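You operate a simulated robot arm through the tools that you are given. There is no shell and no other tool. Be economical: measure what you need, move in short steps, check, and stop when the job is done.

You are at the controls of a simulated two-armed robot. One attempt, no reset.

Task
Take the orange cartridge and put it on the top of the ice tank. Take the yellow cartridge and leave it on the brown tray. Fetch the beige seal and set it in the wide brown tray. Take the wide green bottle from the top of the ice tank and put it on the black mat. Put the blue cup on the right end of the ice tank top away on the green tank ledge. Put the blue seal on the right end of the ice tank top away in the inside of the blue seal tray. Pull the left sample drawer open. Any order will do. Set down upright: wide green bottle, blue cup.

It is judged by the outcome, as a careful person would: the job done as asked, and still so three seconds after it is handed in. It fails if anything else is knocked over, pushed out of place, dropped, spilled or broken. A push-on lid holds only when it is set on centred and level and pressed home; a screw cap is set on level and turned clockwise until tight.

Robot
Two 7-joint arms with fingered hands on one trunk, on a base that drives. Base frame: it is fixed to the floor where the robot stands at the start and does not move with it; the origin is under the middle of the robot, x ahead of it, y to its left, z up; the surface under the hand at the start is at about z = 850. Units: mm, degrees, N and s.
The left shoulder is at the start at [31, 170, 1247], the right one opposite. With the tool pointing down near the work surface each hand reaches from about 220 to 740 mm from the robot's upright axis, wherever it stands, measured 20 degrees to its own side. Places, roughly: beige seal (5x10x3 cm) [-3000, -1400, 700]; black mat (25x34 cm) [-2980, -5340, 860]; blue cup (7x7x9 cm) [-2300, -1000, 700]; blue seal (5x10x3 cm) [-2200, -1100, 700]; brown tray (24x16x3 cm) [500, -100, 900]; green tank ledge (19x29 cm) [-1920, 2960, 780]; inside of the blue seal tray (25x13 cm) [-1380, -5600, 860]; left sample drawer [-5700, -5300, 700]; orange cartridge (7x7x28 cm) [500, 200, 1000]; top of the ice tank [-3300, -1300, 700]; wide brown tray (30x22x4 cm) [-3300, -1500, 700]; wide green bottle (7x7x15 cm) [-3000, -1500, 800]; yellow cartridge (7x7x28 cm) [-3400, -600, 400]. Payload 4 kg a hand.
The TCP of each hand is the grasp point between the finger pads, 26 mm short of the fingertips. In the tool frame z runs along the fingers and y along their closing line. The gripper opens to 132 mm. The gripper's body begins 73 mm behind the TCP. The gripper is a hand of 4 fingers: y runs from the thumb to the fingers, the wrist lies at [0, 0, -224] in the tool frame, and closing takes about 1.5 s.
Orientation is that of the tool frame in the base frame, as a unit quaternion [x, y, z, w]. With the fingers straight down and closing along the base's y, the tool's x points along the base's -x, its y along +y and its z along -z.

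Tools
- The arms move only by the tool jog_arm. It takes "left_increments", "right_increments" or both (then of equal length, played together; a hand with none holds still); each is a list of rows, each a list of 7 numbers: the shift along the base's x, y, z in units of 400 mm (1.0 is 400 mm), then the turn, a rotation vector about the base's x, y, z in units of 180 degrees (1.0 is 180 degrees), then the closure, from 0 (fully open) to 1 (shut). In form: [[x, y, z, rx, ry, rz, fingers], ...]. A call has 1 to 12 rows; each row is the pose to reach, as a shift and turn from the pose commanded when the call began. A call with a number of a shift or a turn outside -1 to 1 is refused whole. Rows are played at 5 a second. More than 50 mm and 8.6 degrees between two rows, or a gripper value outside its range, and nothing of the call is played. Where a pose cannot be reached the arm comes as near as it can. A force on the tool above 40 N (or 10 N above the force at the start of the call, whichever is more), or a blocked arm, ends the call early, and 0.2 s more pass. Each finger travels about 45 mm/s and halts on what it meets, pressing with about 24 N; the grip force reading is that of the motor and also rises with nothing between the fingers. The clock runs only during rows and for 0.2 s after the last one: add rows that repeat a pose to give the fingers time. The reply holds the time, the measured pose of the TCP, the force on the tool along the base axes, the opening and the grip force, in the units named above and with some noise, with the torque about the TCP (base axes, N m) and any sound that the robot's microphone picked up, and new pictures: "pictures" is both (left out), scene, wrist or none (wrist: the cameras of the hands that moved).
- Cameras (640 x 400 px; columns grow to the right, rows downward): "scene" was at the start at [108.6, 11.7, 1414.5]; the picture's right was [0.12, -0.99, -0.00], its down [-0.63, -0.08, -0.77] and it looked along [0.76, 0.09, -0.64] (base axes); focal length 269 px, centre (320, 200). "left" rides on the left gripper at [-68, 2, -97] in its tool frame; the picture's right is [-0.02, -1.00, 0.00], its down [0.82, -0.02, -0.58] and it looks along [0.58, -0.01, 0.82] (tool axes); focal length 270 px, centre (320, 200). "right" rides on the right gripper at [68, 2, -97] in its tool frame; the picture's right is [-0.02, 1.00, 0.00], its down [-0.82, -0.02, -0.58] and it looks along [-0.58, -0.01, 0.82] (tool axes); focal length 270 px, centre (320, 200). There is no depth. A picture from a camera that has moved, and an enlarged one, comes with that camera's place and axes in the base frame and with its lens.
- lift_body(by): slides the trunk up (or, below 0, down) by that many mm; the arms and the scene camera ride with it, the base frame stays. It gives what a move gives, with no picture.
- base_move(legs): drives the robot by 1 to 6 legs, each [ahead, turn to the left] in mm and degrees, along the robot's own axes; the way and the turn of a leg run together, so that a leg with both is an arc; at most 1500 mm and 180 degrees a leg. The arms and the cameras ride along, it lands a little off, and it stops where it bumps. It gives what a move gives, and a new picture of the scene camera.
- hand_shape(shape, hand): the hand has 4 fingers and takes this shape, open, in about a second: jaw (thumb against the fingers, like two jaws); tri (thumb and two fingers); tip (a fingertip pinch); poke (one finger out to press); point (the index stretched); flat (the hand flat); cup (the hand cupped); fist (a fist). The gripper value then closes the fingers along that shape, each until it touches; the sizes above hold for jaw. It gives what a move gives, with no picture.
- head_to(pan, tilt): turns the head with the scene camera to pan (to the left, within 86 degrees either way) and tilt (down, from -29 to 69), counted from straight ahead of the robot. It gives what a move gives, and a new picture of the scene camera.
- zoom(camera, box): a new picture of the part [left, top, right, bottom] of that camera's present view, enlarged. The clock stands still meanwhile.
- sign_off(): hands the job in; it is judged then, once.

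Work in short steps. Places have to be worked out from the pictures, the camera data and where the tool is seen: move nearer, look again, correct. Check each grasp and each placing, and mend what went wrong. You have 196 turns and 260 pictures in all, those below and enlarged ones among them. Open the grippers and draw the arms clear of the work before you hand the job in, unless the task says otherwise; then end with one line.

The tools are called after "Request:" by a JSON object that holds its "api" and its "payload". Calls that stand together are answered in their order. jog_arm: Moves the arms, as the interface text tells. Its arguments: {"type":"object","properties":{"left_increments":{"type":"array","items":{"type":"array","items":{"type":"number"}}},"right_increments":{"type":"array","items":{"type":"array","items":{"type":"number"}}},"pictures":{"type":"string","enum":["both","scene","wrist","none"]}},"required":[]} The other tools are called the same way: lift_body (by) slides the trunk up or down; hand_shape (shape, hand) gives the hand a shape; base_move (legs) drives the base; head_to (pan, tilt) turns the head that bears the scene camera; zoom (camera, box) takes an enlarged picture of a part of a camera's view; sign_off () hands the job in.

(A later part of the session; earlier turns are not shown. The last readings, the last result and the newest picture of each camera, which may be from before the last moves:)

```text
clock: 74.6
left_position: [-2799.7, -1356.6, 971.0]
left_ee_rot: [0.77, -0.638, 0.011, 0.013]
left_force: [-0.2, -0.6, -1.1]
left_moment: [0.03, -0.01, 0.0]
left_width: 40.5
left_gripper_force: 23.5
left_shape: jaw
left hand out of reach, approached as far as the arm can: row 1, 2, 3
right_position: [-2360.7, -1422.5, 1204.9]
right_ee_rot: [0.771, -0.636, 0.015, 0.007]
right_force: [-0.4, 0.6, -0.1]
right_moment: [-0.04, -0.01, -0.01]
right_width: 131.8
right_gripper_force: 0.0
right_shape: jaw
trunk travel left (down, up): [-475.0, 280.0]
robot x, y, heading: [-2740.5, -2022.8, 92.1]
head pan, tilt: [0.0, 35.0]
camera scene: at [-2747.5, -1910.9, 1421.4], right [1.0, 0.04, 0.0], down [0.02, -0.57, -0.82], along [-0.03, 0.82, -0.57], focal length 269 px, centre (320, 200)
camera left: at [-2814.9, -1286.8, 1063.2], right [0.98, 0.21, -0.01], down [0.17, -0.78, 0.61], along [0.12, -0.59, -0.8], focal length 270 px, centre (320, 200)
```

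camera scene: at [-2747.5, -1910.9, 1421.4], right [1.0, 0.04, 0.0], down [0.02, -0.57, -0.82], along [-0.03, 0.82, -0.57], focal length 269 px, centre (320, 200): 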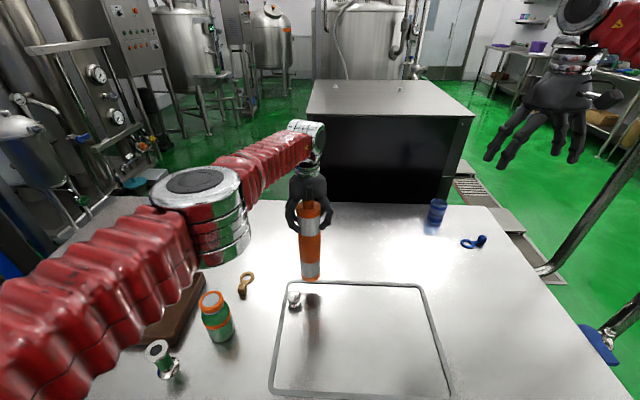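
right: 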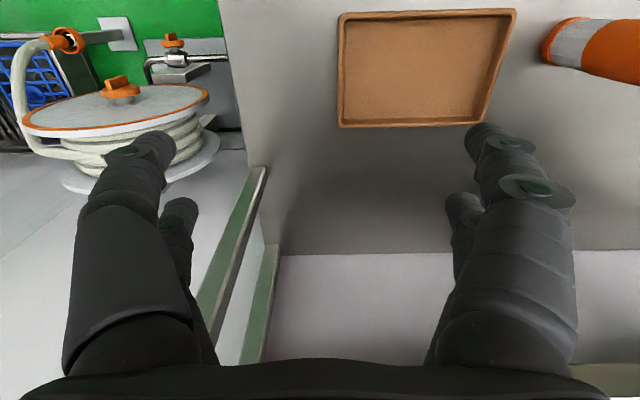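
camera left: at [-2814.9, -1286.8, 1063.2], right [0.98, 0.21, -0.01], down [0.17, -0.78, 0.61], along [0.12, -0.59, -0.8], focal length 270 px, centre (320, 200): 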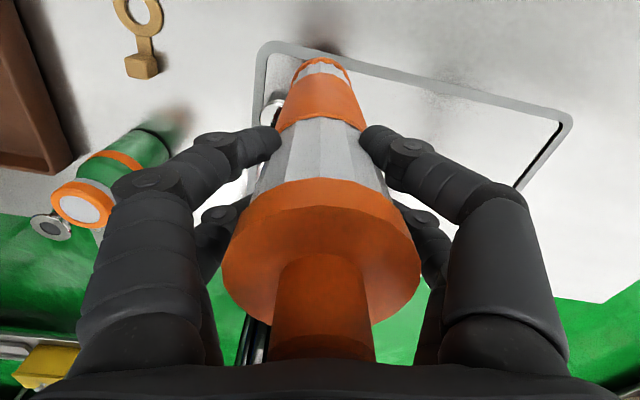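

The arm is at its limit, so I creep the base forward 60 mm.

Request:
{"api": "base_move", "payload": {"legs": [[65, 0]]}}

```text
clock: 75.5
left_position: [-2788.1, -1330.7, 968.2]
left_ee_rot: [0.764, -0.645, 0.012, 0.015]
left_force: [0.1, 0.0, -1.8]
left_moment: [0.01, 0.04, -0.01]
left_width: 40.4
left_gripper_force: 24.0
left_shape: jaw
right_position: [-2352.4, -1402.5, 1204.1]
right_ee_rot: [0.766, -0.643, 0.017, 0.009]
right_force: [-0.6, -0.5, -0.5]
right_moment: [-0.03, 0.0, -0.02]
right_width: 132.2
right_gripper_force: 0.0
right_shape: jaw
trunk travel left (down, up): [-475.0, 280.0]
robot x, y, heading: [-2745.3, -2001.5, 91.3]
head pan, tilt: [0.0, 35.0]
stopped in leg 1: the robot was blocked; the commanded pose is now the measured one
camera scene: at [-2747.9, -1883.7, 1421.0], right [1.0, 0.02, 0.0], down [0.01, -0.58, -0.82], along [-0.01, 0.82, -0.58], focal length 269 px, centre (320, 200)
```

scene: 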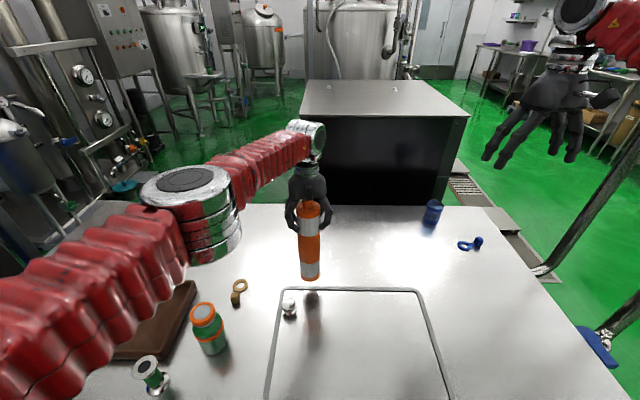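

The base touches the tank plinth at y≈-2001, so the reach behind the lid is too short. I'll use the free plain spot left of the lid near the front, (-2925,-1640), raising a little and moving there.

Request:
{"api": "jog_arm", "payload": {"left_increments": [[0, 0, 0.1, 0, 0, 0, 1], [-0.04, -0.1, 0.15, 0, 0, 0, 1], [-0.08, -0.2, 0.15, 0, 0, 0, 1], [-0.12, -0.3, 0.15, 0, 0, 0, 1], [-0.16, -0.4, 0.15, 0, 0, 0, 1], [-0.2, -0.5, 0.15, 0, 0, 0, 1], [-0.25, -0.6, 0.15, 0, 0, 0, 1], [-0.3, -0.69, 0.15, 0, 0, 0, 1], [-0.34, -0.77, 0.15, 0, 0, 0, 1], [-0.34, -0.77, 0.15, 0, 0, 0, 1]], "pictures": "both"}}

```text
clock: 77.8
left_position: [-2923.0, -1640.4, 1027.5]
left_ee_rot: [0.764, -0.645, 0.011, 0.013]
left_force: [-0.2, 0.8, -2.1]
left_moment: [0.0, -0.03, -0.04]
left_width: 40.4
left_gripper_force: 24.0
left_shape: jaw
right_position: [-2350.2, -1404.1, 1203.7]
right_ee_rot: [0.766, -0.643, 0.015, 0.008]
right_force: [-0.4, 0.2, -0.7]
right_moment: [0.02, -0.02, -0.05]
right_width: 131.7
right_gripper_force: 0.1
right_shape: jaw
trunk travel left (down, up): [-475.0, 280.0]
robot x, y, heading: [-2746.5, -1998.4, 91.2]
head pan, tilt: [0.0, 35.0]
camera scene: at [-2747.1, -1885.9, 1421.3], right [1.0, 0.02, 0.0], down [0.01, -0.57, -0.82], along [-0.01, 0.82, -0.57], focal length 269 px, centre (320, 200)
camera left: at [-2936.1, -1569.6, 1122.0], right [0.98, 0.19, -0.01], down [0.16, -0.78, 0.61], along [0.11, -0.6, -0.8], focal length 270 px, centre (320, 200)
```

scene: 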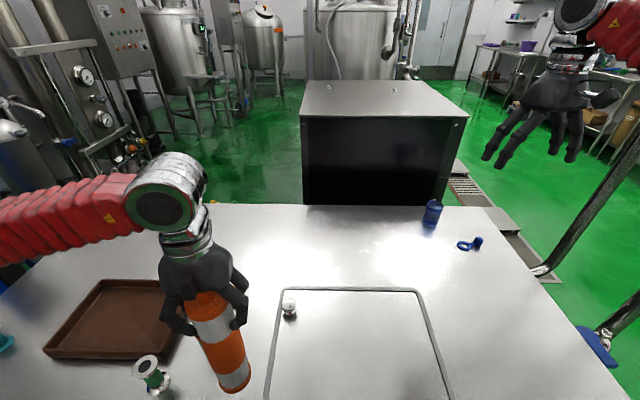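
left: 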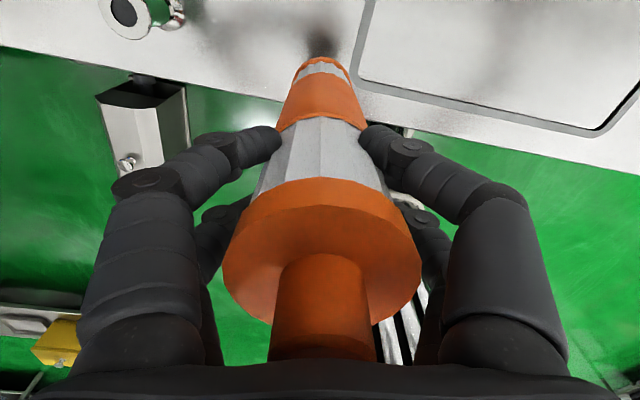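

The spot is clear, 66 mm in from the edge. I correct the 2° lean and lower to just above contact, then in small steps.

Request:
{"api": "jog_arm", "payload": {"left_increments": [[0, 0, -0.08, 0.011, 0, 0, 1], [0, 0, -0.16, 0.011, 0, 0, 1], [0, 0, -0.23, 0.011, 0, 0, 1], [0, 0, -0.255, 0.011, 0, 0, 1], [0, 0, -0.27, 0.011, 0, 0, 1], [0, 0, -0.285, 0.011, 0, 0, 1], [0, 0, -0.295, 0.011, 0, 0, 1], [0, 0, -0.305, 0.011, 0, 0, 1]], "pictures": "both"}}

```text
clock: 79.5
left_position: [-2924.7, -1640.3, 911.2]
left_ee_rot: [0.764, -0.645, -0.001, 0.001]
left_force: [0.1, -0.8, -1.8]
left_moment: [-0.03, -0.02, 0.01]
left_width: 40.2
left_gripper_force: 24.2
left_shape: jaw
right_position: [-2351.0, -1405.9, 1205.4]
right_ee_rot: [0.766, -0.643, 0.014, 0.009]
right_force: [0.0, 0.0, 0.2]
right_moment: [0.03, 0.0, 0.04]
right_width: 132.0
right_gripper_force: 0.1
right_shape: jaw
trunk travel left (down, up): [-475.0, 280.0]
robot x, y, heading: [-2748.0, -1999.1, 90.8]
head pan, tilt: [0.0, 35.0]
camera scene: at [-2747.4, -1886.6, 1421.4], right [1.0, 0.02, 0.0], down [0.01, -0.57, -0.82], along [-0.01, 0.82, -0.57], focal length 269 px, centre (320, 200)
camera left: at [-2937.8, -1573.1, 1005.6], right [0.98, 0.19, 0.0], down [0.16, -0.8, 0.58], along [0.11, -0.57, -0.82], focal length 270 px, centre (320, 200)
```

scene: 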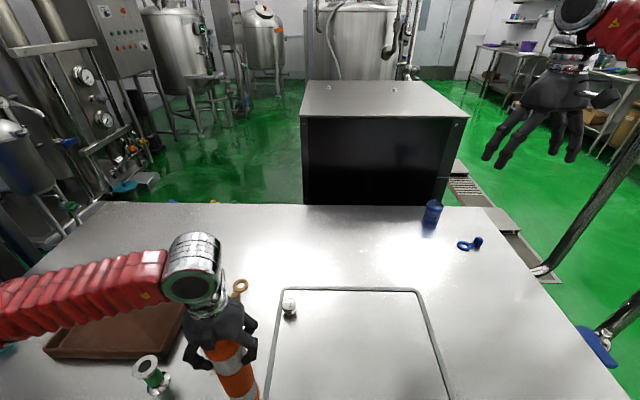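
left: 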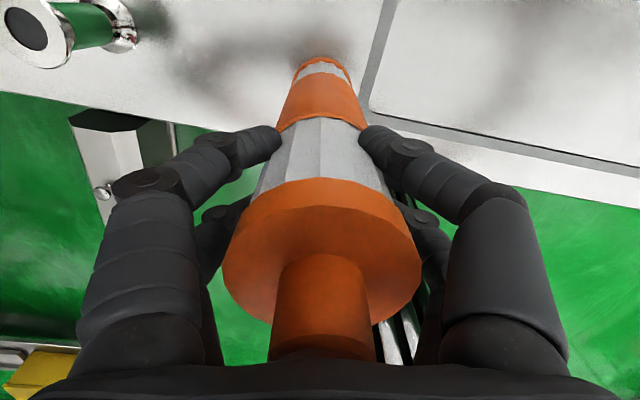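

No contact yet; the surface is a little lower. I continue down in small steps until contact stops it.

Request:
{"api": "jog_arm", "payload": {"left_increments": [[0, 0, -0.0125, 0, 0, 0, 1], [0, 0, -0.025, 0, 0, 0, 1], [0, 0, -0.0375, 0, 0, 0, 1], [0, 0, -0.05, 0, 0, 0, 1], [0, 0, -0.0625, 0, 0, 0, 1], [0, 0, -0.075, 0, 0, 0, 1], [0, 0, -0.0875, 0, 0, 0, 1], [0, 0, -0.1, 0, 0, 0, 1]], "pictures": "wrist"}}

```text
clock: 80.1
left_position: [-2923.0, -1637.8, 907.1]
left_ee_rot: [0.765, -0.645, -0.004, -0.007]
left_force: [-0.2, -4.4, 22.9]
left_moment: [-0.31, 0.26, 0.02]
left_width: 41.1
left_gripper_force: 23.7
left_shape: jaw
right_position: [-2350.8, -1406.4, 1206.3]
right_ee_rot: [0.766, -0.643, 0.015, 0.008]
right_force: [0.1, 0.2, -0.2]
right_moment: [0.01, 0.0, -0.01]
right_width: 132.1
right_gripper_force: 0.1
right_shape: jaw
trunk travel left (down, up): [-475.0, 280.0]
robot x, y, heading: [-2742.4, -1999.2, 91.0]
head pan, tilt: [0.0, 35.0]
stopped in row 2 (left hand): the force on the tool passed its limit at 45 N (the readings are from after the stop); the commanded pose is now the measured one
camera left: at [-2937.3, -1571.5, 1004.1], right [0.98, 0.19, 0.01], down [0.16, -0.81, 0.57], along [0.11, -0.56, -0.82], focal length 270 px, centre (320, 200)
```

left: 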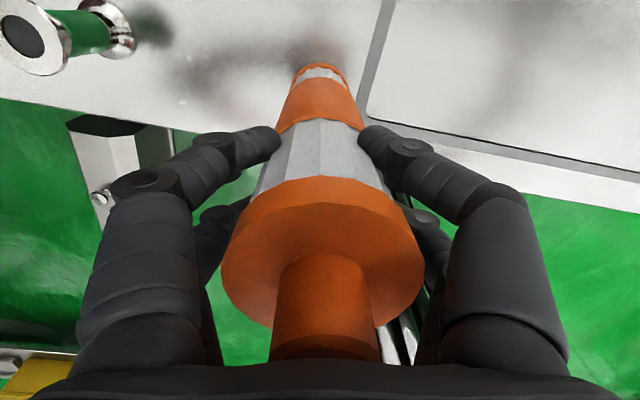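

Contact at TCP ≈909, so the top is at z≈700. I ease up 2 mm and open the fingers slowly.

Request:
{"api": "jog_arm", "payload": {"left_increments": [[0, 0, 0.004, 0, 0, 0, 1], [0, 0, 0.004, 0, 0, 0, 0.8], [0, 0, 0.004, 0, 0, 0, 0.6], [0, 0, 0.004, 0, 0, 0, 0.4], [0, 0, 0.004, 0, 0, 0, 0.2], [0, 0, 0.004, 0, 0, 0, 0], [0, 0, 0.004, 0, 0, 0, 0], [0, 0, 0.004, 0, 0, 0, 0]], "pictures": "wrist"}}

```text
clock: 81.9
left_position: [-2923.7, -1636.8, 907.9]
left_ee_rot: [0.765, -0.645, -0.003, -0.004]
left_force: [0.3, 0.0, 0.1]
left_moment: [0.0, -0.01, -0.02]
left_width: 131.9
left_gripper_force: 0.1
left_shape: jaw
right_position: [-2351.3, -1405.4, 1204.9]
right_ee_rot: [0.766, -0.642, 0.015, 0.009]
right_force: [0.1, 0.3, 0.1]
right_moment: [-0.02, 0.05, -0.02]
right_width: 132.0
right_gripper_force: 0.1
right_shape: jaw
trunk travel left (down, up): [-475.0, 280.0]
robot x, y, heading: [-2744.0, -1998.2, 90.9]
head pan, tilt: [0.0, 35.0]
camera left: at [-2938.0, -1571.3, 1003.3], right [0.98, 0.19, 0.0], down [0.16, -0.81, 0.57], along [0.11, -0.56, -0.82], focal length 270 px, centre (320, 200)
```

left: 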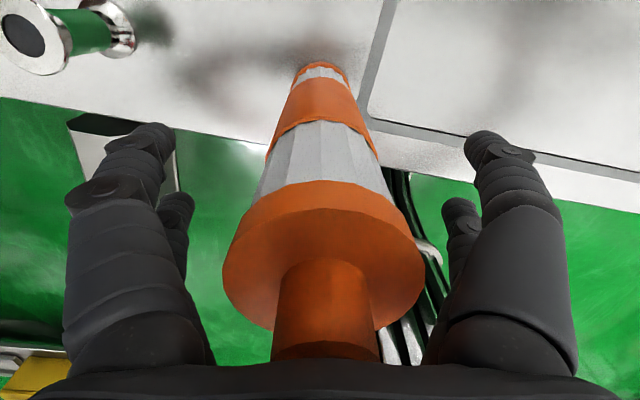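

It stands upright and free. I raise the left hand straight up 200 mm and look.

Request:
{"api": "jog_arm", "payload": {"left_increments": [[0, 0, 0.1, 0, 0, 0, 0], [0, 0, 0.2, 0, 0, 0, 0], [0, 0, 0.3, 0, 0, 0, 0], [0, 0, 0.4, 0, 0, 0, 0], [0, 0, 0.5, 0, 0, 0, 0], [0, 0, 0.5, 0, 0, 0, 0]], "pictures": "scene"}}

```text
clock: 83.3
left_position: [-2923.9, -1639.4, 1108.1]
left_ee_rot: [0.764, -0.645, -0.003, -0.005]
left_force: [0.2, -0.7, -0.2]
left_moment: [0.01, 0.0, 0.0]
left_width: 132.0
left_gripper_force: 0.2
left_shape: jaw
right_position: [-2350.5, -1405.7, 1205.4]
right_ee_rot: [0.766, -0.643, 0.015, 0.008]
right_force: [0.6, -0.2, 0.3]
right_moment: [0.01, 0.03, -0.02]
right_width: 132.0
right_gripper_force: 0.0
right_shape: jaw
trunk travel left (down, up): [-475.0, 280.0]
robot x, y, heading: [-2743.7, -2000.5, 91.0]
head pan, tilt: [0.0, 35.0]
camera scene: at [-2747.7, -1886.6, 1421.4], right [1.0, 0.02, 0.0], down [0.01, -0.57, -0.82], along [-0.01, 0.82, -0.57], focal length 269 px, centre (320, 200)
```

scene: 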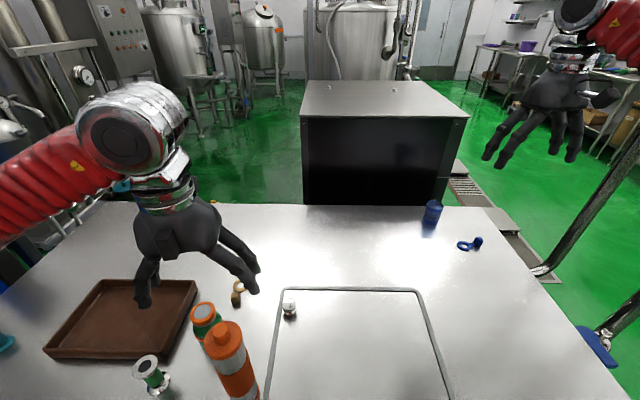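

The beige seal lies with its ring at about (-3005,-1345) and tab at (-3012,-1397). I move the left hand above it at z≈960 for a close look.

Request:
{"api": "jog_arm", "payload": {"left_increments": [[-0.03, 0.1, 0, 0, 0, 0, 0], [-0.07, 0.2, -0.05, 0, 0, 0, 0], [-0.11, 0.3, -0.1, 0, 0, 0, 0], [-0.15, 0.4, -0.15, 0, 0, 0, 0], [-0.18, 0.5, -0.2, 0, 0, 0, 0], [-0.215, 0.6, -0.28, 0, 0, 0, 0], [-0.215, 0.615, -0.37, 0, 0, 0, 0], [-0.215, 0.615, -0.37, 0, 0, 0, 0]], "pictures": "wrist"}}

```text
refused: row 6 steps farther than a row can; nothing moved
```

One step was a bit too long; I split it.

Request:
{"api": "jog_arm", "payload": {"left_increments": [[-0.03, 0.1, 0, 0, 0, 0, 0], [-0.07, 0.2, -0.05, 0, 0, 0, 0], [-0.11, 0.3, -0.1, 0, 0, 0, 0], [-0.15, 0.4, -0.15, 0, 0, 0, 0], [-0.18, 0.5, -0.2, 0, 0, 0, 0], [-0.215, 0.58, -0.26, 0, 0, 0, 0], [-0.215, 0.615, -0.32, 0, 0, 0, 0], [-0.215, 0.615, -0.37, 0, 0, 0, 0], [-0.215, 0.615, -0.37, 0, 0, 0, 0]], "pictures": "wrist"}}

```text
clock: 85.3
left_position: [-3008.1, -1390.0, 958.5]
left_ee_rot: [0.764, -0.645, -0.002, -0.005]
left_force: [0.9, 0.2, 0.0]
left_moment: [0.03, 0.03, 0.02]
left_width: 131.9
left_gripper_force: 0.1
left_shape: jaw
right_position: [-2350.9, -1405.4, 1206.0]
right_ee_rot: [0.767, -0.642, 0.015, 0.008]
right_force: [-0.7, 0.1, 0.2]
right_moment: [0.0, -0.02, -0.01]
right_width: 132.1
right_gripper_force: 0.0
right_shape: jaw
trunk travel left (down, up): [-475.0, 280.0]
robot x, y, heading: [-2744.8, -2000.9, 91.1]
head pan, tilt: [0.0, 35.0]
camera left: at [-3022.3, -1323.5, 1055.7], right [0.98, 0.19, 0.0], down [0.16, -0.81, 0.57], along [0.11, -0.56, -0.82], focal length 270 px, centre (320, 200)
```

left: 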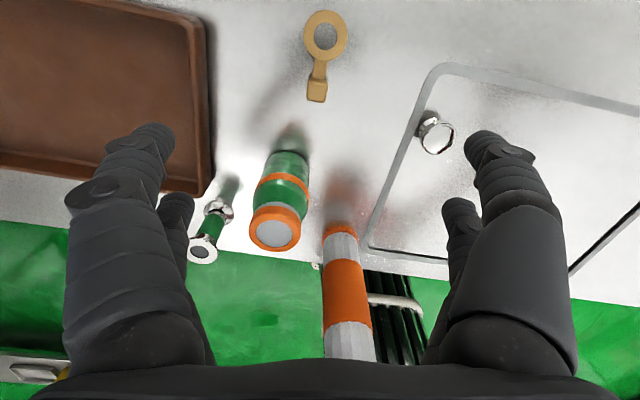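

The seal is right under the hand: tab at about (-3012,-1395). I lower to z≈732 around the tab.

Request:
{"api": "jog_arm", "payload": {"left_increments": [[-0.005, -0.01, -0.1, 0, 0, 0, 0], [-0.01, -0.012, -0.2, 0, 0, 0, 0], [-0.01, -0.012, -0.3, 0, 0, 0, 0], [-0.01, -0.012, -0.4, 0, 0, 0, 0], [-0.01, -0.012, -0.5, 0, 0, 0, 0], [-0.01, -0.012, -0.555, 0, 0, 0, 0], [-0.01, -0.012, -0.565, 0, 0, 0, 0], [-0.01, -0.012, -0.565, 0, 0, 0, 0]], "pictures": "wrist"}}

```text
clock: 87.1
left_position: [-3015.0, -1396.4, 731.4]
left_ee_rot: [0.764, -0.645, -0.002, -0.004]
left_force: [0.2, -0.4, 0.0]
left_moment: [-0.01, 0.02, -0.02]
left_width: 131.9
left_gripper_force: 0.1
left_shape: jaw
right_position: [-2350.8, -1405.7, 1205.5]
right_ee_rot: [0.766, -0.642, 0.016, 0.008]
right_force: [0.0, 0.5, 0.5]
right_moment: [0.01, -0.01, 0.0]
right_width: 131.9
right_gripper_force: 0.1
right_shape: jaw
trunk travel left (down, up): [-475.0, 280.0]
robot x, y, heading: [-2742.0, -2000.6, 91.2]
head pan, tilt: [0.0, 35.0]
camera left: at [-3028.4, -1329.3, 827.4], right [0.98, 0.19, 0.0], down [0.16, -0.81, 0.57], along [0.11, -0.56, -0.82], focal length 270 px, centre (320, 200)
```

left: 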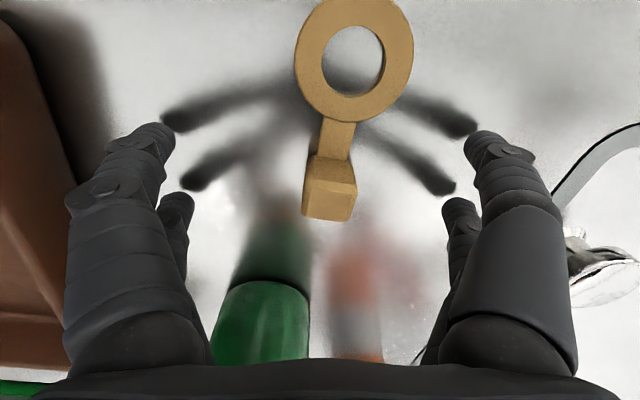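

The tab sits between the fingers. I close and then lift a little.

Request:
{"api": "jog_arm", "payload": {"left_increments": [[0, -0.01, 0, 0, 0, 0, 0.4], [0, -0.01, 0, 0, 0, 0, 0.8], [0, -0.01, 0, 0, 0, 0, 1], [0, -0.01, 0, 0, 0, 0, 1], [0, -0.01, 0, 0, 0, 0, 1], [0, -0.01, 0, 0, 0, 0, 1], [0, -0.01, 0, 0, 0, 0, 1], [0, -0.01, 0, 0, 0, 0, 1], [0, -0.01, 0, 0, 0, 0, 1], [0, -0.01, 0.05, 0, 0, 0, 1], [0, -0.01, 0.1, 0, 0, 0, 1], [0, -0.01, 0.15, 0, 0, 0, 1]], "pictures": "wrist"}}

```text
clock: 89.7
left_position: [-3013.7, -1399.5, 792.9]
left_ee_rot: [0.765, -0.644, -0.003, -0.005]
left_force: [-0.7, -0.2, -0.5]
left_moment: [0.06, 0.01, 0.01]
left_width: 0.0
left_gripper_force: 23.7
left_shape: jaw
right_position: [-2351.3, -1405.9, 1205.3]
right_ee_rot: [0.766, -0.643, 0.015, 0.008]
right_force: [-0.1, 0.0, -0.5]
right_moment: [-0.05, -0.02, 0.02]
right_width: 132.0
right_gripper_force: 0.1
right_shape: jaw
trunk travel left (down, up): [-475.0, 280.0]
robot x, y, heading: [-2743.9, -1998.6, 91.0]
head pan, tilt: [0.0, 35.0]
camera left: at [-3028.3, -1334.2, 889.5], right [0.98, 0.19, 0.0], down [0.16, -0.81, 0.57], along [0.11, -0.56, -0.82], focal length 270 px, centre (320, 200)
```

left: 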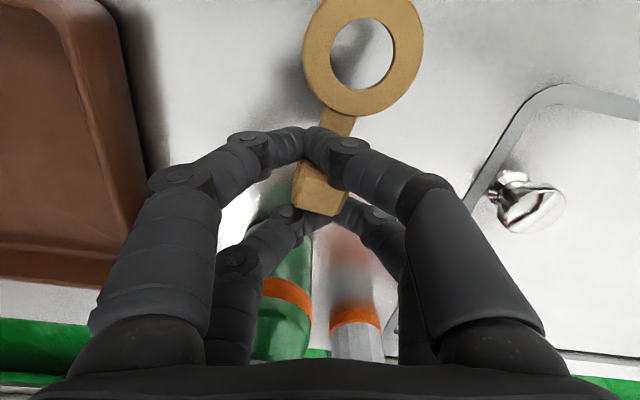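

The seal hangs from the pinch at its neck. I lift on to z≈860 and carry it over the wide brown tray, to about (-3230,-1480).

Request:
{"api": "jog_arm", "payload": {"left_increments": [[0, 0, 0.1, 0, 0, 0, 1], [-0.05, 0, 0.17, 0, 0, 0, 1], [-0.15, -0.02, 0.17, 0, 0, 0, 1], [-0.25, -0.06, 0.17, 0, 0, 0, 1], [-0.35, -0.1, 0.17, 0, 0, 0, 1], [-0.45, -0.15, 0.17, 0, 0, 0, 1], [-0.54, -0.2, 0.17, 0, 0, 0, 1], [-0.54, -0.2, 0.17, 0, 0, 0, 1]], "pictures": "both"}}

```text
clock: 91.5
left_position: [-3228.6, -1478.4, 860.0]
left_ee_rot: [0.765, -0.644, -0.003, -0.005]
left_force: [1.0, 0.6, 0.4]
left_moment: [-0.02, 0.02, 0.01]
left_width: 0.0
left_gripper_force: 24.2
left_shape: jaw
right_position: [-2350.9, -1405.1, 1204.8]
right_ee_rot: [0.766, -0.643, 0.015, 0.008]
right_force: [0.6, 0.9, -0.8]
right_moment: [0.0, -0.02, -0.02]
right_width: 132.1
right_gripper_force: 0.1
right_shape: jaw
trunk travel left (down, up): [-475.0, 280.0]
robot x, y, heading: [-2740.5, -2001.2, 91.3]
head pan, tilt: [0.0, 35.0]
camera scene: at [-2747.0, -1886.1, 1421.4], right [1.0, 0.02, 0.0], down [0.01, -0.57, -0.82], along [-0.01, 0.82, -0.57], focal length 269 px, centre (320, 200)
camera left: at [-3243.0, -1412.0, 955.7], right [0.98, 0.19, 0.0], down [0.16, -0.81, 0.57], along [0.11, -0.56, -0.82], focal length 270 px, centre (320, 200)
```

scene: 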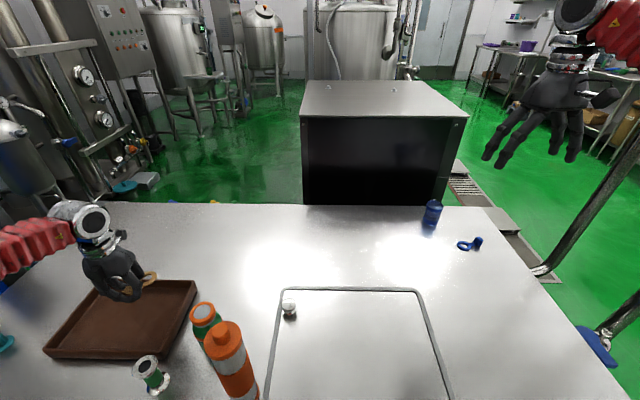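
left: 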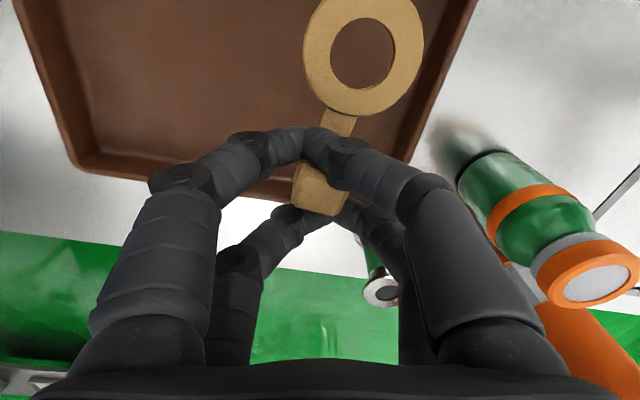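

The ring is over the tray with margin all round. I lower it 118 mm, shifting 16 mm inward, and open.

Request:
{"api": "jog_arm", "payload": {"left_increments": [[-0.04, 0.01, -0.1, 0, 0, 0, 1], [-0.04, 0.02, -0.2, 0, 0, 0, 1], [-0.04, 0.02, -0.25, 0, 0, 0, 1], [-0.04, 0.02, -0.275, 0, 0, 0, 1], [-0.04, 0.02, -0.29, 0, 0, 0, 1], [-0.04, 0.02, -0.3, 0, 0, 0, 1], [-0.04, 0.02, -0.3, 0, 0, 0, 1]], "pictures": "wrist"}}

```text
clock: 93.1
left_position: [-3245.5, -1471.3, 742.3]
left_ee_rot: [0.764, -0.645, -0.002, -0.005]
left_force: [0.0, -0.8, 0.1]
left_moment: [-0.01, 0.04, 0.03]
left_width: 0.1
left_gripper_force: 23.8
left_shape: jaw
right_position: [-2352.4, -1405.0, 1205.6]
right_ee_rot: [0.766, -0.642, 0.015, 0.008]
right_force: [-0.5, -0.5, -0.3]
right_moment: [-0.01, 0.02, -0.01]
right_width: 132.1
right_gripper_force: 0.0
right_shape: jaw
trunk travel left (down, up): [-475.0, 280.0]
robot x, y, heading: [-2745.4, -2002.9, 91.0]
head pan, tilt: [0.0, 35.0]
camera left: at [-3259.4, -1405.7, 837.2], right [0.98, 0.19, 0.0], down [0.16, -0.81, 0.57], along [0.11, -0.56, -0.82], focal length 270 px, centre (320, 200)
```

left: 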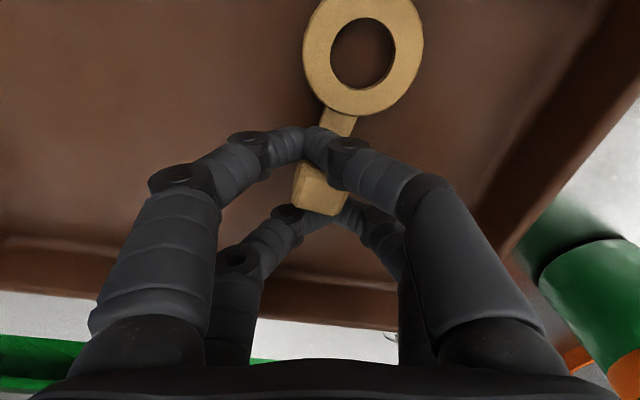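

I lower 4 mm more and release.

Request:
{"api": "jog_arm", "payload": {"left_increments": [[0, 0, -0.012, 0, 0, 0, 1], [0, 0, -0.012, 0, 0, 0, 0.8], [0, 0, -0.012, 0, 0, 0, 0.6], [0, 0, -0.012, 0, 0, 0, 0.4], [0, 0, -0.012, 0, 0, 0, 0.3], [0, 0, -0.012, 0, 0, 0, 0.3], [0, 0, 0.05, 0, 0, 0, 0.3], [0, 0, 0.15, 0, 0, 0, 0.3], [0, 0, 0.25, 0, 0, 0, 0.3], [0, 0, 0.35, 0, 0, 0, 0.2], [0, 0, 0.45, 0, 0, 0, 0]], "pictures": "wrist"}}

```text
clock: 95.5
left_position: [-3245.2, -1473.7, 923.8]
left_ee_rot: [0.764, -0.645, -0.003, -0.005]
left_force: [-0.8, -0.3, 0.6]
left_moment: [0.0, 0.0, -0.02]
left_width: 132.1
left_gripper_force: 0.0
left_shape: jaw
right_position: [-2350.9, -1406.1, 1206.2]
right_ee_rot: [0.766, -0.642, 0.016, 0.009]
right_force: [-0.2, 0.3, -0.8]
right_moment: [0.0, 0.01, -0.02]
right_width: 132.0
right_gripper_force: 0.0
right_shape: jaw
trunk travel left (down, up): [-475.0, 280.0]
robot x, y, heading: [-2743.1, -2000.7, 90.9]
head pan, tilt: [0.0, 35.0]
camera left: at [-3260.1, -1406.9, 1019.7], right [0.98, 0.19, 0.0], down [0.16, -0.81, 0.57], along [0.11, -0.56, -0.82], focal length 270 px, centre (320, 200)
```

left: 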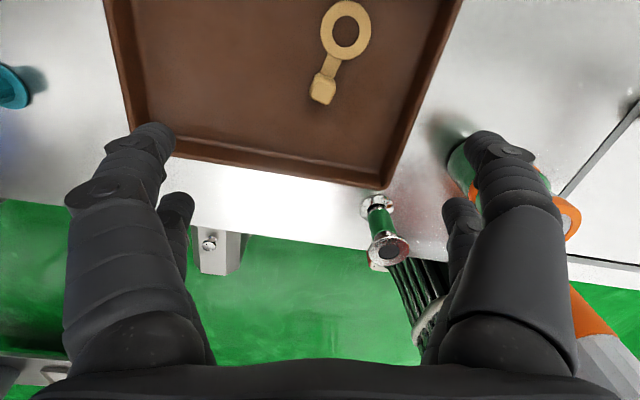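

The beige seal lies in the tray. Next I take the wide green bottle with the left hand: I move above it at (-3030,-1515), z≈955.

Request:
{"api": "jog_arm", "payload": {"left_increments": [[0.05, -0.01, 0.08, 0, 0, 0, 0], [0.15, -0.03, 0.08, 0, 0, 0, 0], [0.25, -0.05, 0.08, 0, 0, 0, 0], [0.35, -0.07, 0.08, 0, 0, 0, 0], [0.45, -0.09, 0.08, 0, 0, 0, 0], [0.535, -0.105, 0.08, 0, 0, 0, 0], [0.535, -0.105, 0.08, 0, 0, 0, 0]], "pictures": "both"}}

```text
clock: 97.1
left_position: [-3033.8, -1516.2, 954.0]
left_ee_rot: [0.765, -0.644, -0.003, -0.005]
left_force: [0.0, -0.9, 1.1]
left_moment: [0.0, -0.02, 0.02]
left_width: 131.8
left_gripper_force: 0.2
left_shape: jaw
right_position: [-2351.5, -1406.9, 1206.2]
right_ee_rot: [0.766, -0.643, 0.015, 0.008]
right_force: [-0.8, -0.4, 0.1]
right_moment: [0.0, 0.0, 0.04]
right_width: 132.1
right_gripper_force: 0.1
right_shape: jaw
trunk travel left (down, up): [-475.0, 280.0]
robot x, y, heading: [-2741.5, -1997.7, 91.3]
head pan, tilt: [0.0, 35.0]
camera scene: at [-2747.7, -1886.9, 1421.4], right [1.0, 0.02, 0.0], down [0.01, -0.57, -0.82], along [-0.01, 0.82, -0.57], focal length 269 px, centre (320, 200)
camera left: at [-3048.1, -1448.7, 1049.2], right [0.98, 0.19, 0.0], down [0.16, -0.81, 0.57], along [0.11, -0.56, -0.82], focal length 270 px, centre (320, 200)
```

scene: 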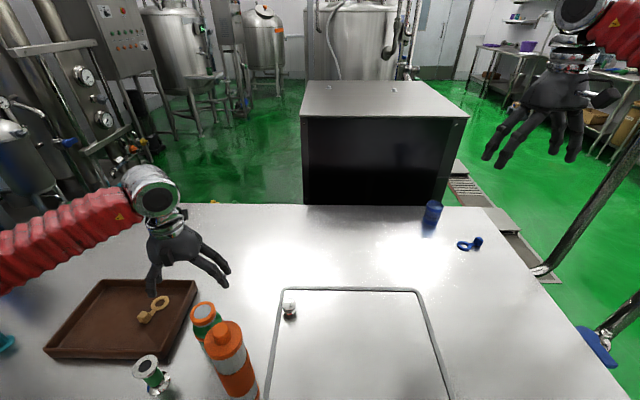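
left: 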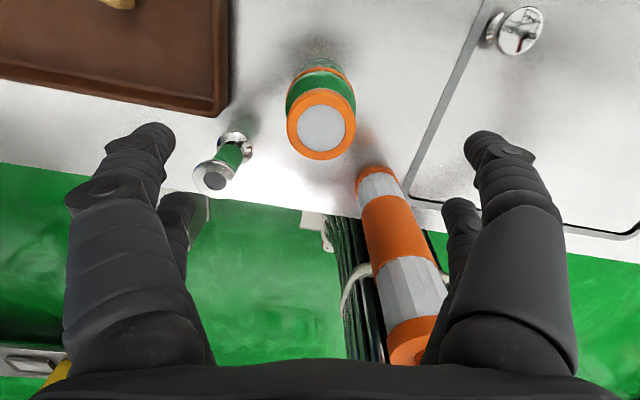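

The bottle is centred at (-3034,-1514). I lower to z≈795 and close gently around it.

Request:
{"api": "jog_arm", "payload": {"left_increments": [[0, 0.005, -0.1, 0, 0, 0, 0], [0, 0.005, -0.2, 0, 0, 0, 0], [0, 0.005, -0.3, 0, 0, 0, 0], [0, 0.005, -0.395, 0, 0, 0, 0], [0, 0.005, -0.395, 0, 0, 0, 0.4], [0, 0.005, -0.395, 0, 0, 0, 0.8], [0, 0.005, -0.395, 0, 0, 0, 1], [0, 0.005, -0.395, 0, 0, 0, 1], [0, 0.005, -0.395, 0, 0, 0, 1], [0, 0.005, -0.395, 0, 0, 0, 1]], "pictures": "wrist"}}

```text
clock: 99.3
left_position: [-3032.1, -1511.0, 794.3]
left_ee_rot: [0.765, -0.644, -0.003, -0.005]
left_force: [-0.2, 0.4, 0.5]
left_moment: [0.0, 0.05, -0.02]
left_width: 37.3
left_gripper_force: 21.3
left_shape: jaw
right_position: [-2350.1, -1405.3, 1205.8]
right_ee_rot: [0.766, -0.643, 0.015, 0.008]
right_force: [0.4, 0.2, 0.4]
right_moment: [-0.05, 0.02, -0.03]
right_width: 132.0
right_gripper_force: 0.2
right_shape: jaw
trunk travel left (down, up): [-475.0, 280.0]
robot x, y, heading: [-2748.2, -1998.4, 91.0]
head pan, tilt: [0.0, 35.0]
camera left: at [-3046.4, -1445.0, 890.0], right [0.98, 0.19, 0.0], down [0.16, -0.81, 0.57], along [0.11, -0.56, -0.82], focal length 270 px, centre (320, 200)
```

left: 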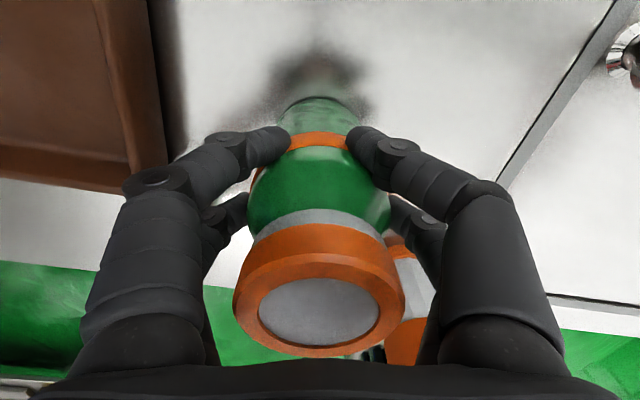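

The bottle is gripped. I lift it 80 mm and carry it east past the cartridge, to a temporary spot on the lid (-2660,-1560) from which the right hand can take it.

Request:
{"api": "jog_arm", "payload": {"left_increments": [[0, 0.03, 0.1, 0, 0, 0, 1], [0, 0.06, 0.2, 0, 0, 0, 1], [0.1, 0.06, 0.2, 0, 0, 0, 1], [0.2, 0.06, 0.2, 0, 0, 0, 1], [0.3, 0.06, 0.2, 0, 0, 0, 1], [0.4, 0.06, 0.2, 0, 0, 0, 1], [0.5, 0.06, 0.2, 0, 0, 0, 1], [0.6, 0.03, 0.2, 0, 0, 0, 1], [0.7, -0.02, 0.2, 0, 0, 0, 1], [0.8, -0.07, 0.2, 0, 0, 0, 1], [0.9, -0.12, 0.2, 0, 0, 0, 1], [0.93, -0.12, 0.2, 0, 0, 0, 1]], "pictures": "both"}}

```text
clock: 101.9
left_position: [-2659.0, -1558.7, 873.2]
left_ee_rot: [0.765, -0.644, -0.003, -0.003]
left_force: [0.3, -0.9, -4.5]
left_moment: [0.05, 0.06, 0.02]
left_width: 36.3
left_gripper_force: 24.1
left_shape: jaw
right_position: [-2350.7, -1405.3, 1205.9]
right_ee_rot: [0.765, -0.643, 0.014, 0.008]
right_force: [0.2, -0.2, -0.2]
right_moment: [0.02, 0.04, -0.02]
right_width: 132.1
right_gripper_force: 0.0
right_shape: jaw
trunk travel left (down, up): [-475.0, 280.0]
robot x, y, heading: [-2746.0, -2004.1, 91.1]
head pan, tilt: [0.0, 35.0]
camera scene: at [-2747.4, -1886.1, 1421.4], right [1.0, 0.02, 0.0], down [0.01, -0.57, -0.82], along [-0.01, 0.82, -0.57], focal length 269 px, centre (320, 200)
camera left: at [-2672.8, -1493.7, 969.4], right [0.98, 0.19, 0.0], down [0.16, -0.81, 0.57], along [0.11, -0.56, -0.82], focal length 270 px, centre (320, 200)
```

scene: 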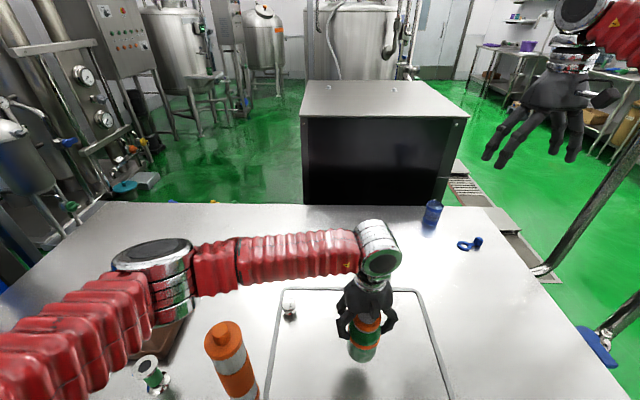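
left: 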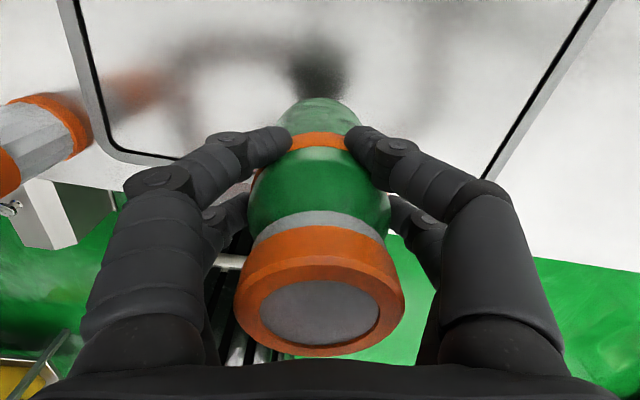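

Clear all round. I lower onto the lid until light contact.

Request:
{"api": "jog_arm", "payload": {"left_increments": [[0, 0, -0.1, 0, 0, 0, 1], [0, 0, -0.16, 0, 0, 0, 1], [0, 0, -0.18, 0, 0, 0, 1], [0, 0, -0.19, 0, 0, 0, 1], [0, 0, -0.195, 0, 0, 0, 1], [0, 0, -0.2, 0, 0, 0, 1], [0, 0, -0.205, 0, 0, 0, 1]], "pictures": "none"}}

```text
clock: 103.5
left_position: [-2659.4, -1560.0, 794.0]
left_ee_rot: [0.764, -0.645, -0.004, -0.005]
left_force: [0.2, 0.5, -4.2]
left_moment: [0.04, 0.0, 0.0]
left_width: 36.2
left_gripper_force: 24.3
left_shape: jaw
right_position: [-2350.4, -1404.9, 1205.1]
right_ee_rot: [0.766, -0.643, 0.015, 0.008]
right_force: [0.2, 0.1, -0.7]
right_moment: [-0.04, -0.03, -0.03]
right_width: 131.8
right_gripper_force: 0.0
right_shape: jaw
trunk travel left (down, up): [-475.0, 280.0]
robot x, y, heading: [-2746.2, -2001.4, 91.1]
head pan, tilt: [0.0, 35.0]
```

Still hanging free at 794; continue in 2 mm steps.

Request:
{"api": "jog_arm", "payload": {"left_increments": [[0, 0, -0.005, 0, 0, 0, 1], [0, 0, -0.01, 0, 0, 0, 1], [0, 0, -0.015, 0, 0, 0, 1], [0, 0, -0.02, 0, 0, 0, 1], [0, 0, -0.025, 0, 0, 0, 1]], "pictures": "wrist"}}

```text
clock: 104.7
left_position: [-2657.9, -1558.5, 789.2]
left_ee_rot: [0.764, -0.645, -0.003, -0.008]
left_force: [-5.0, -4.9, 17.8]
left_moment: [-0.27, 0.18, -0.03]
left_width: 36.6
left_gripper_force: 24.5
left_shape: jaw
right_position: [-2351.7, -1406.2, 1206.6]
right_ee_rot: [0.766, -0.642, 0.015, 0.008]
right_force: [0.4, 0.6, 0.5]
right_moment: [-0.03, -0.02, -0.05]
right_width: 132.2
right_gripper_force: 0.0
right_shape: jaw
trunk travel left (down, up): [-475.0, 280.0]
robot x, y, heading: [-2746.1, -2000.1, 91.0]
head pan, tilt: [0.0, 35.0]
stopped in row 5 (left hand): the force on the tool passed its limit at 42 N (the readings are from after the stop); the commanded pose is now the measured one
camera left: at [-2672.2, -1492.7, 885.7], right [0.98, 0.19, 0.01], down [0.15, -0.81, 0.57], along [0.12, -0.55, -0.82], focal length 270 px, centre (320, 200)
```

left: 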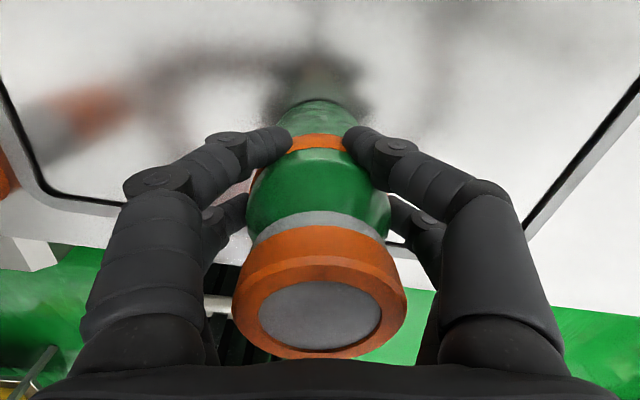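

Contact. I release and rise 200 mm.

Request:
{"api": "jog_arm", "payload": {"left_increments": [[0, 0, 0.005, 0, 0, 0, 0.9], [0, 0, 0.005, 0, 0, 0, 0.6], [0, 0, 0.005, 0, 0, 0, 0.3], [0, 0, 0.005, 0, 0, 0, 0], [0, 0, 0.005, 0, 0, 0, 0], [0, 0, 0.1, 0, 0, 0, 0], [0, 0, 0.2, 0, 0, 0, 0], [0, 0, 0.3, 0, 0, 0, 0], [0, 0, 0.4, 0, 0, 0, 0], [0, 0, 0.5, 0, 0, 0, 0]], "pictures": "wrist"}}

```text
clock: 106.9
left_position: [-2655.6, -1556.9, 987.5]
left_ee_rot: [0.765, -0.644, -0.003, -0.008]
left_force: [0.3, -0.2, -0.7]
left_moment: [-0.02, -0.02, -0.01]
left_width: 132.1
left_gripper_force: 0.1
left_shape: jaw
right_position: [-2350.9, -1405.1, 1206.0]
right_ee_rot: [0.766, -0.643, 0.014, 0.008]
right_force: [-0.4, 0.0, -0.5]
right_moment: [0.04, -0.04, 0.02]
right_width: 131.9
right_gripper_force: 0.1
right_shape: jaw
trunk travel left (down, up): [-475.0, 280.0]
robot x, y, heading: [-2745.8, -1999.5, 91.0]
head pan, tilt: [0.0, 35.0]
camera left: at [-2670.2, -1491.7, 1083.2], right [0.98, 0.19, 0.01], down [0.16, -0.81, 0.57], along [0.12, -0.55, -0.82], focal length 270 px, centre (320, 200)
```

left: 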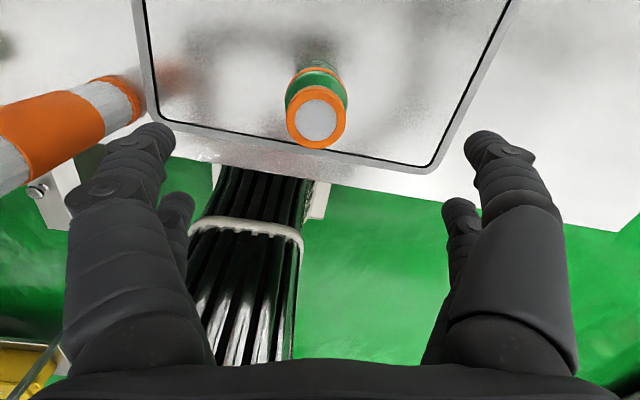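

The bottle stands at about (-2658,-1556). Now I withdraw the left hand up and left while the right hand comes over the bottle.

Request:
{"api": "jog_arm", "payload": {"left_increments": [[0, 0, 0.12, 0, 0, 0, 0], [-0.02, 0, 0.24, 0, 0, 0, 0], [-0.06, 0, 0.34, 0, 0, 0, 0], [-0.15, 0, 0.4, 0, 0, 0, 0], [-0.26, 0, 0.4, 0, 0, 0, 0], [-0.38, 0, 0.4, 0, 0, 0, 0], [-0.5, 0, 0.4, 0, 0, 0, 0], [-0.62, 0, 0.4, 0, 0, 0, 0], [-0.74, 0, 0.4, 0, 0, 0, 0], [-0.74, 0, 0.4, 0, 0, 0, 0], [-0.74, 0, 0.4, 0, 0, 0, 0], [-0.74, 0, 0.4, 0, 0, 0, 0]], "right_increments": [[0, 0, 0, 0, 0, 0, 0], [0, 0, 0, 0, 0, 0, 0], [0, 0, 0, 0, 0, 0, 0], [0, 0, 0, 0, 0, 0, 0], [-0.096, -0.047, -0.06, 0.01, -0.004, 0, 0], [-0.192, -0.094, -0.12, 0.01, -0.004, 0, 0], [-0.288, -0.141, -0.18, 0.01, -0.004, 0, 0], [-0.384, -0.188, -0.24, 0.01, -0.004, 0, 0], [-0.48, -0.235, -0.3, 0.01, -0.004, 0, 0], [-0.576, -0.282, -0.36, 0.01, -0.004, 0, 0], [-0.672, -0.329, -0.42, 0.01, -0.004, 0, 0], [-0.767, -0.377, -0.48, 0.01, -0.004, 0, 0]], "pictures": "both"}}

```text
clock: 109.5
left_position: [-2955.0, -1558.4, 1148.4]
left_ee_rot: [0.764, -0.645, -0.003, -0.007]
left_force: [0.1, 0.0, 0.1]
left_moment: [-0.02, 0.01, 0.01]
left_width: 132.1
left_gripper_force: 0.2
left_shape: jaw
right_position: [-2658.2, -1556.2, 1014.9]
right_ee_rot: [0.765, -0.643, 0.01, -0.007]
right_force: [-0.4, 0.0, 0.0]
right_moment: [0.0, -0.01, 0.0]
right_width: 132.1
right_gripper_force: 0.1
right_shape: jaw
trunk travel left (down, up): [-475.0, 280.0]
robot x, y, heading: [-2742.4, -2000.7, 91.0]
head pan, tilt: [0.0, 35.0]
camera scene: at [-2747.9, -1886.4, 1421.4], right [1.0, 0.02, 0.0], down [0.01, -0.57, -0.82], along [-0.01, 0.82, -0.57], focal length 269 px, centre (320, 200)
camera right: at [-2650.1, -1623.9, 1113.2], right [-0.99, -0.15, -0.03], down [-0.13, 0.81, 0.57], along [-0.06, 0.57, -0.82], focal length 270 px, centre (320, 200)
camera left: at [-2969.0, -1491.4, 1244.7], right [0.98, 0.19, 0.01], down [0.16, -0.81, 0.57], along [0.12, -0.55, -0.82], focal length 270 px, centre (320, 200)
```

scene: 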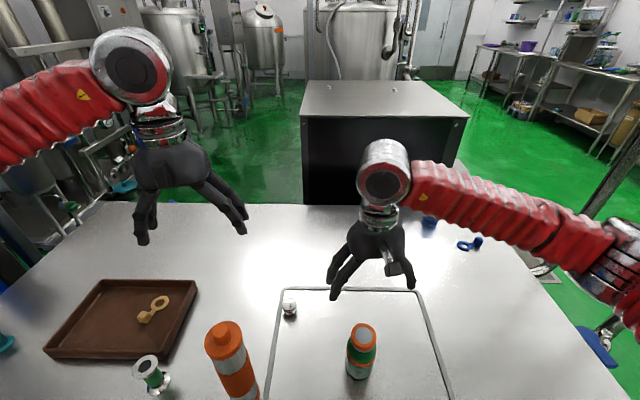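
right: 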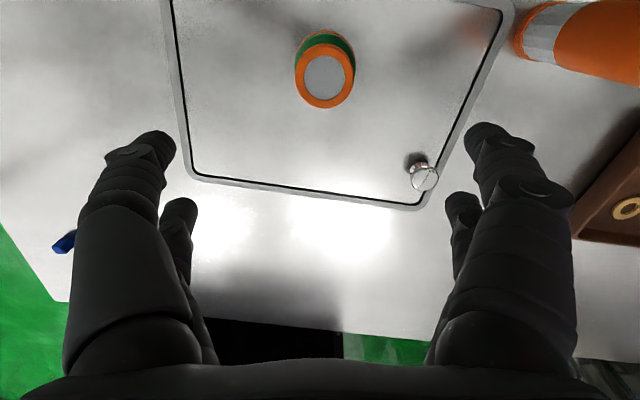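
left: 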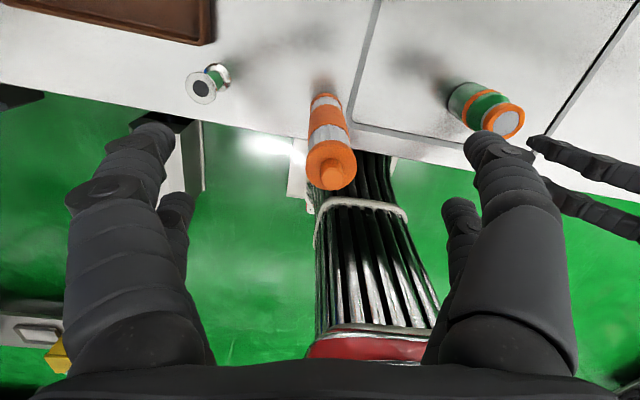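

The right hand is over the bottle. I lower it to z≈793 (correcting a 1.4° lean) and close.

Request:
{"api": "jog_arm", "payload": {"right_increments": [[0, -0.015, -0.1, 0, 0.008, 0, 0], [0, -0.015, -0.2, 0, 0.008, 0, 0], [0, -0.015, -0.3, 0, 0.008, 0, 0], [0, -0.015, -0.4, 0, 0.008, 0, 0], [0, -0.015, -0.5, 0, 0.008, 0, 0], [0, -0.015, -0.55, 0, 0.008, 0, 0], [0, -0.015, -0.55, 0, 0.008, 0, 0.4], [0, -0.015, -0.55, 0, 0.008, 0, 0.8], [0, -0.015, -0.55, 0, 0.008, 0, 1], [0, -0.015, -0.55, 0, 0.008, 0, 1], [0, -0.015, -0.55, 0, 0.008, 0, 1], [0, -0.015, -0.55, 0, 0.008, 0, 1]], "pictures": "wrist"}}

```text
clock: 112.1
left_position: [-2955.4, -1557.4, 1149.3]
left_ee_rot: [0.765, -0.644, -0.003, -0.008]
left_force: [0.4, -0.5, 0.7]
left_moment: [-0.02, 0.01, -0.05]
left_width: 131.7
left_gripper_force: 0.0
left_shape: jaw
right_position: [-2658.9, -1561.4, 795.4]
right_ee_rot: [0.766, -0.643, 0.001, 0.0]
right_force: [-0.3, 0.2, 0.7]
right_moment: [0.0, -0.05, 0.03]
right_width: 50.4
right_gripper_force: 20.8
right_shape: jaw
trunk travel left (down, up): [-475.0, 280.0]
robot x, y, heading: [-2742.3, -2002.3, 91.1]
head pan, tilt: [0.0, 35.0]
camera right: at [-2648.2, -1627.9, 893.0], right [-0.99, -0.15, 0.0], down [-0.12, 0.81, 0.58], along [-0.08, 0.57, -0.82], focal length 270 px, centre (320, 200)
```

right: 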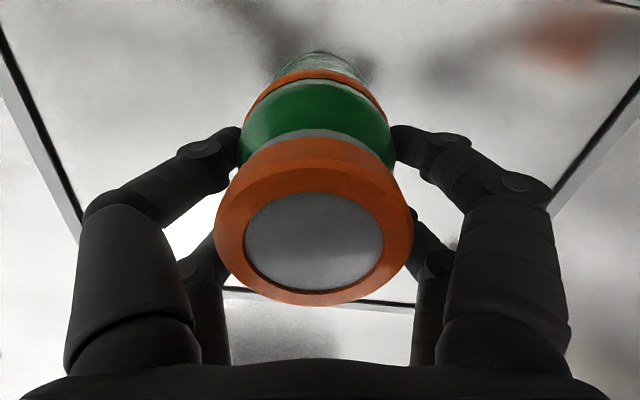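

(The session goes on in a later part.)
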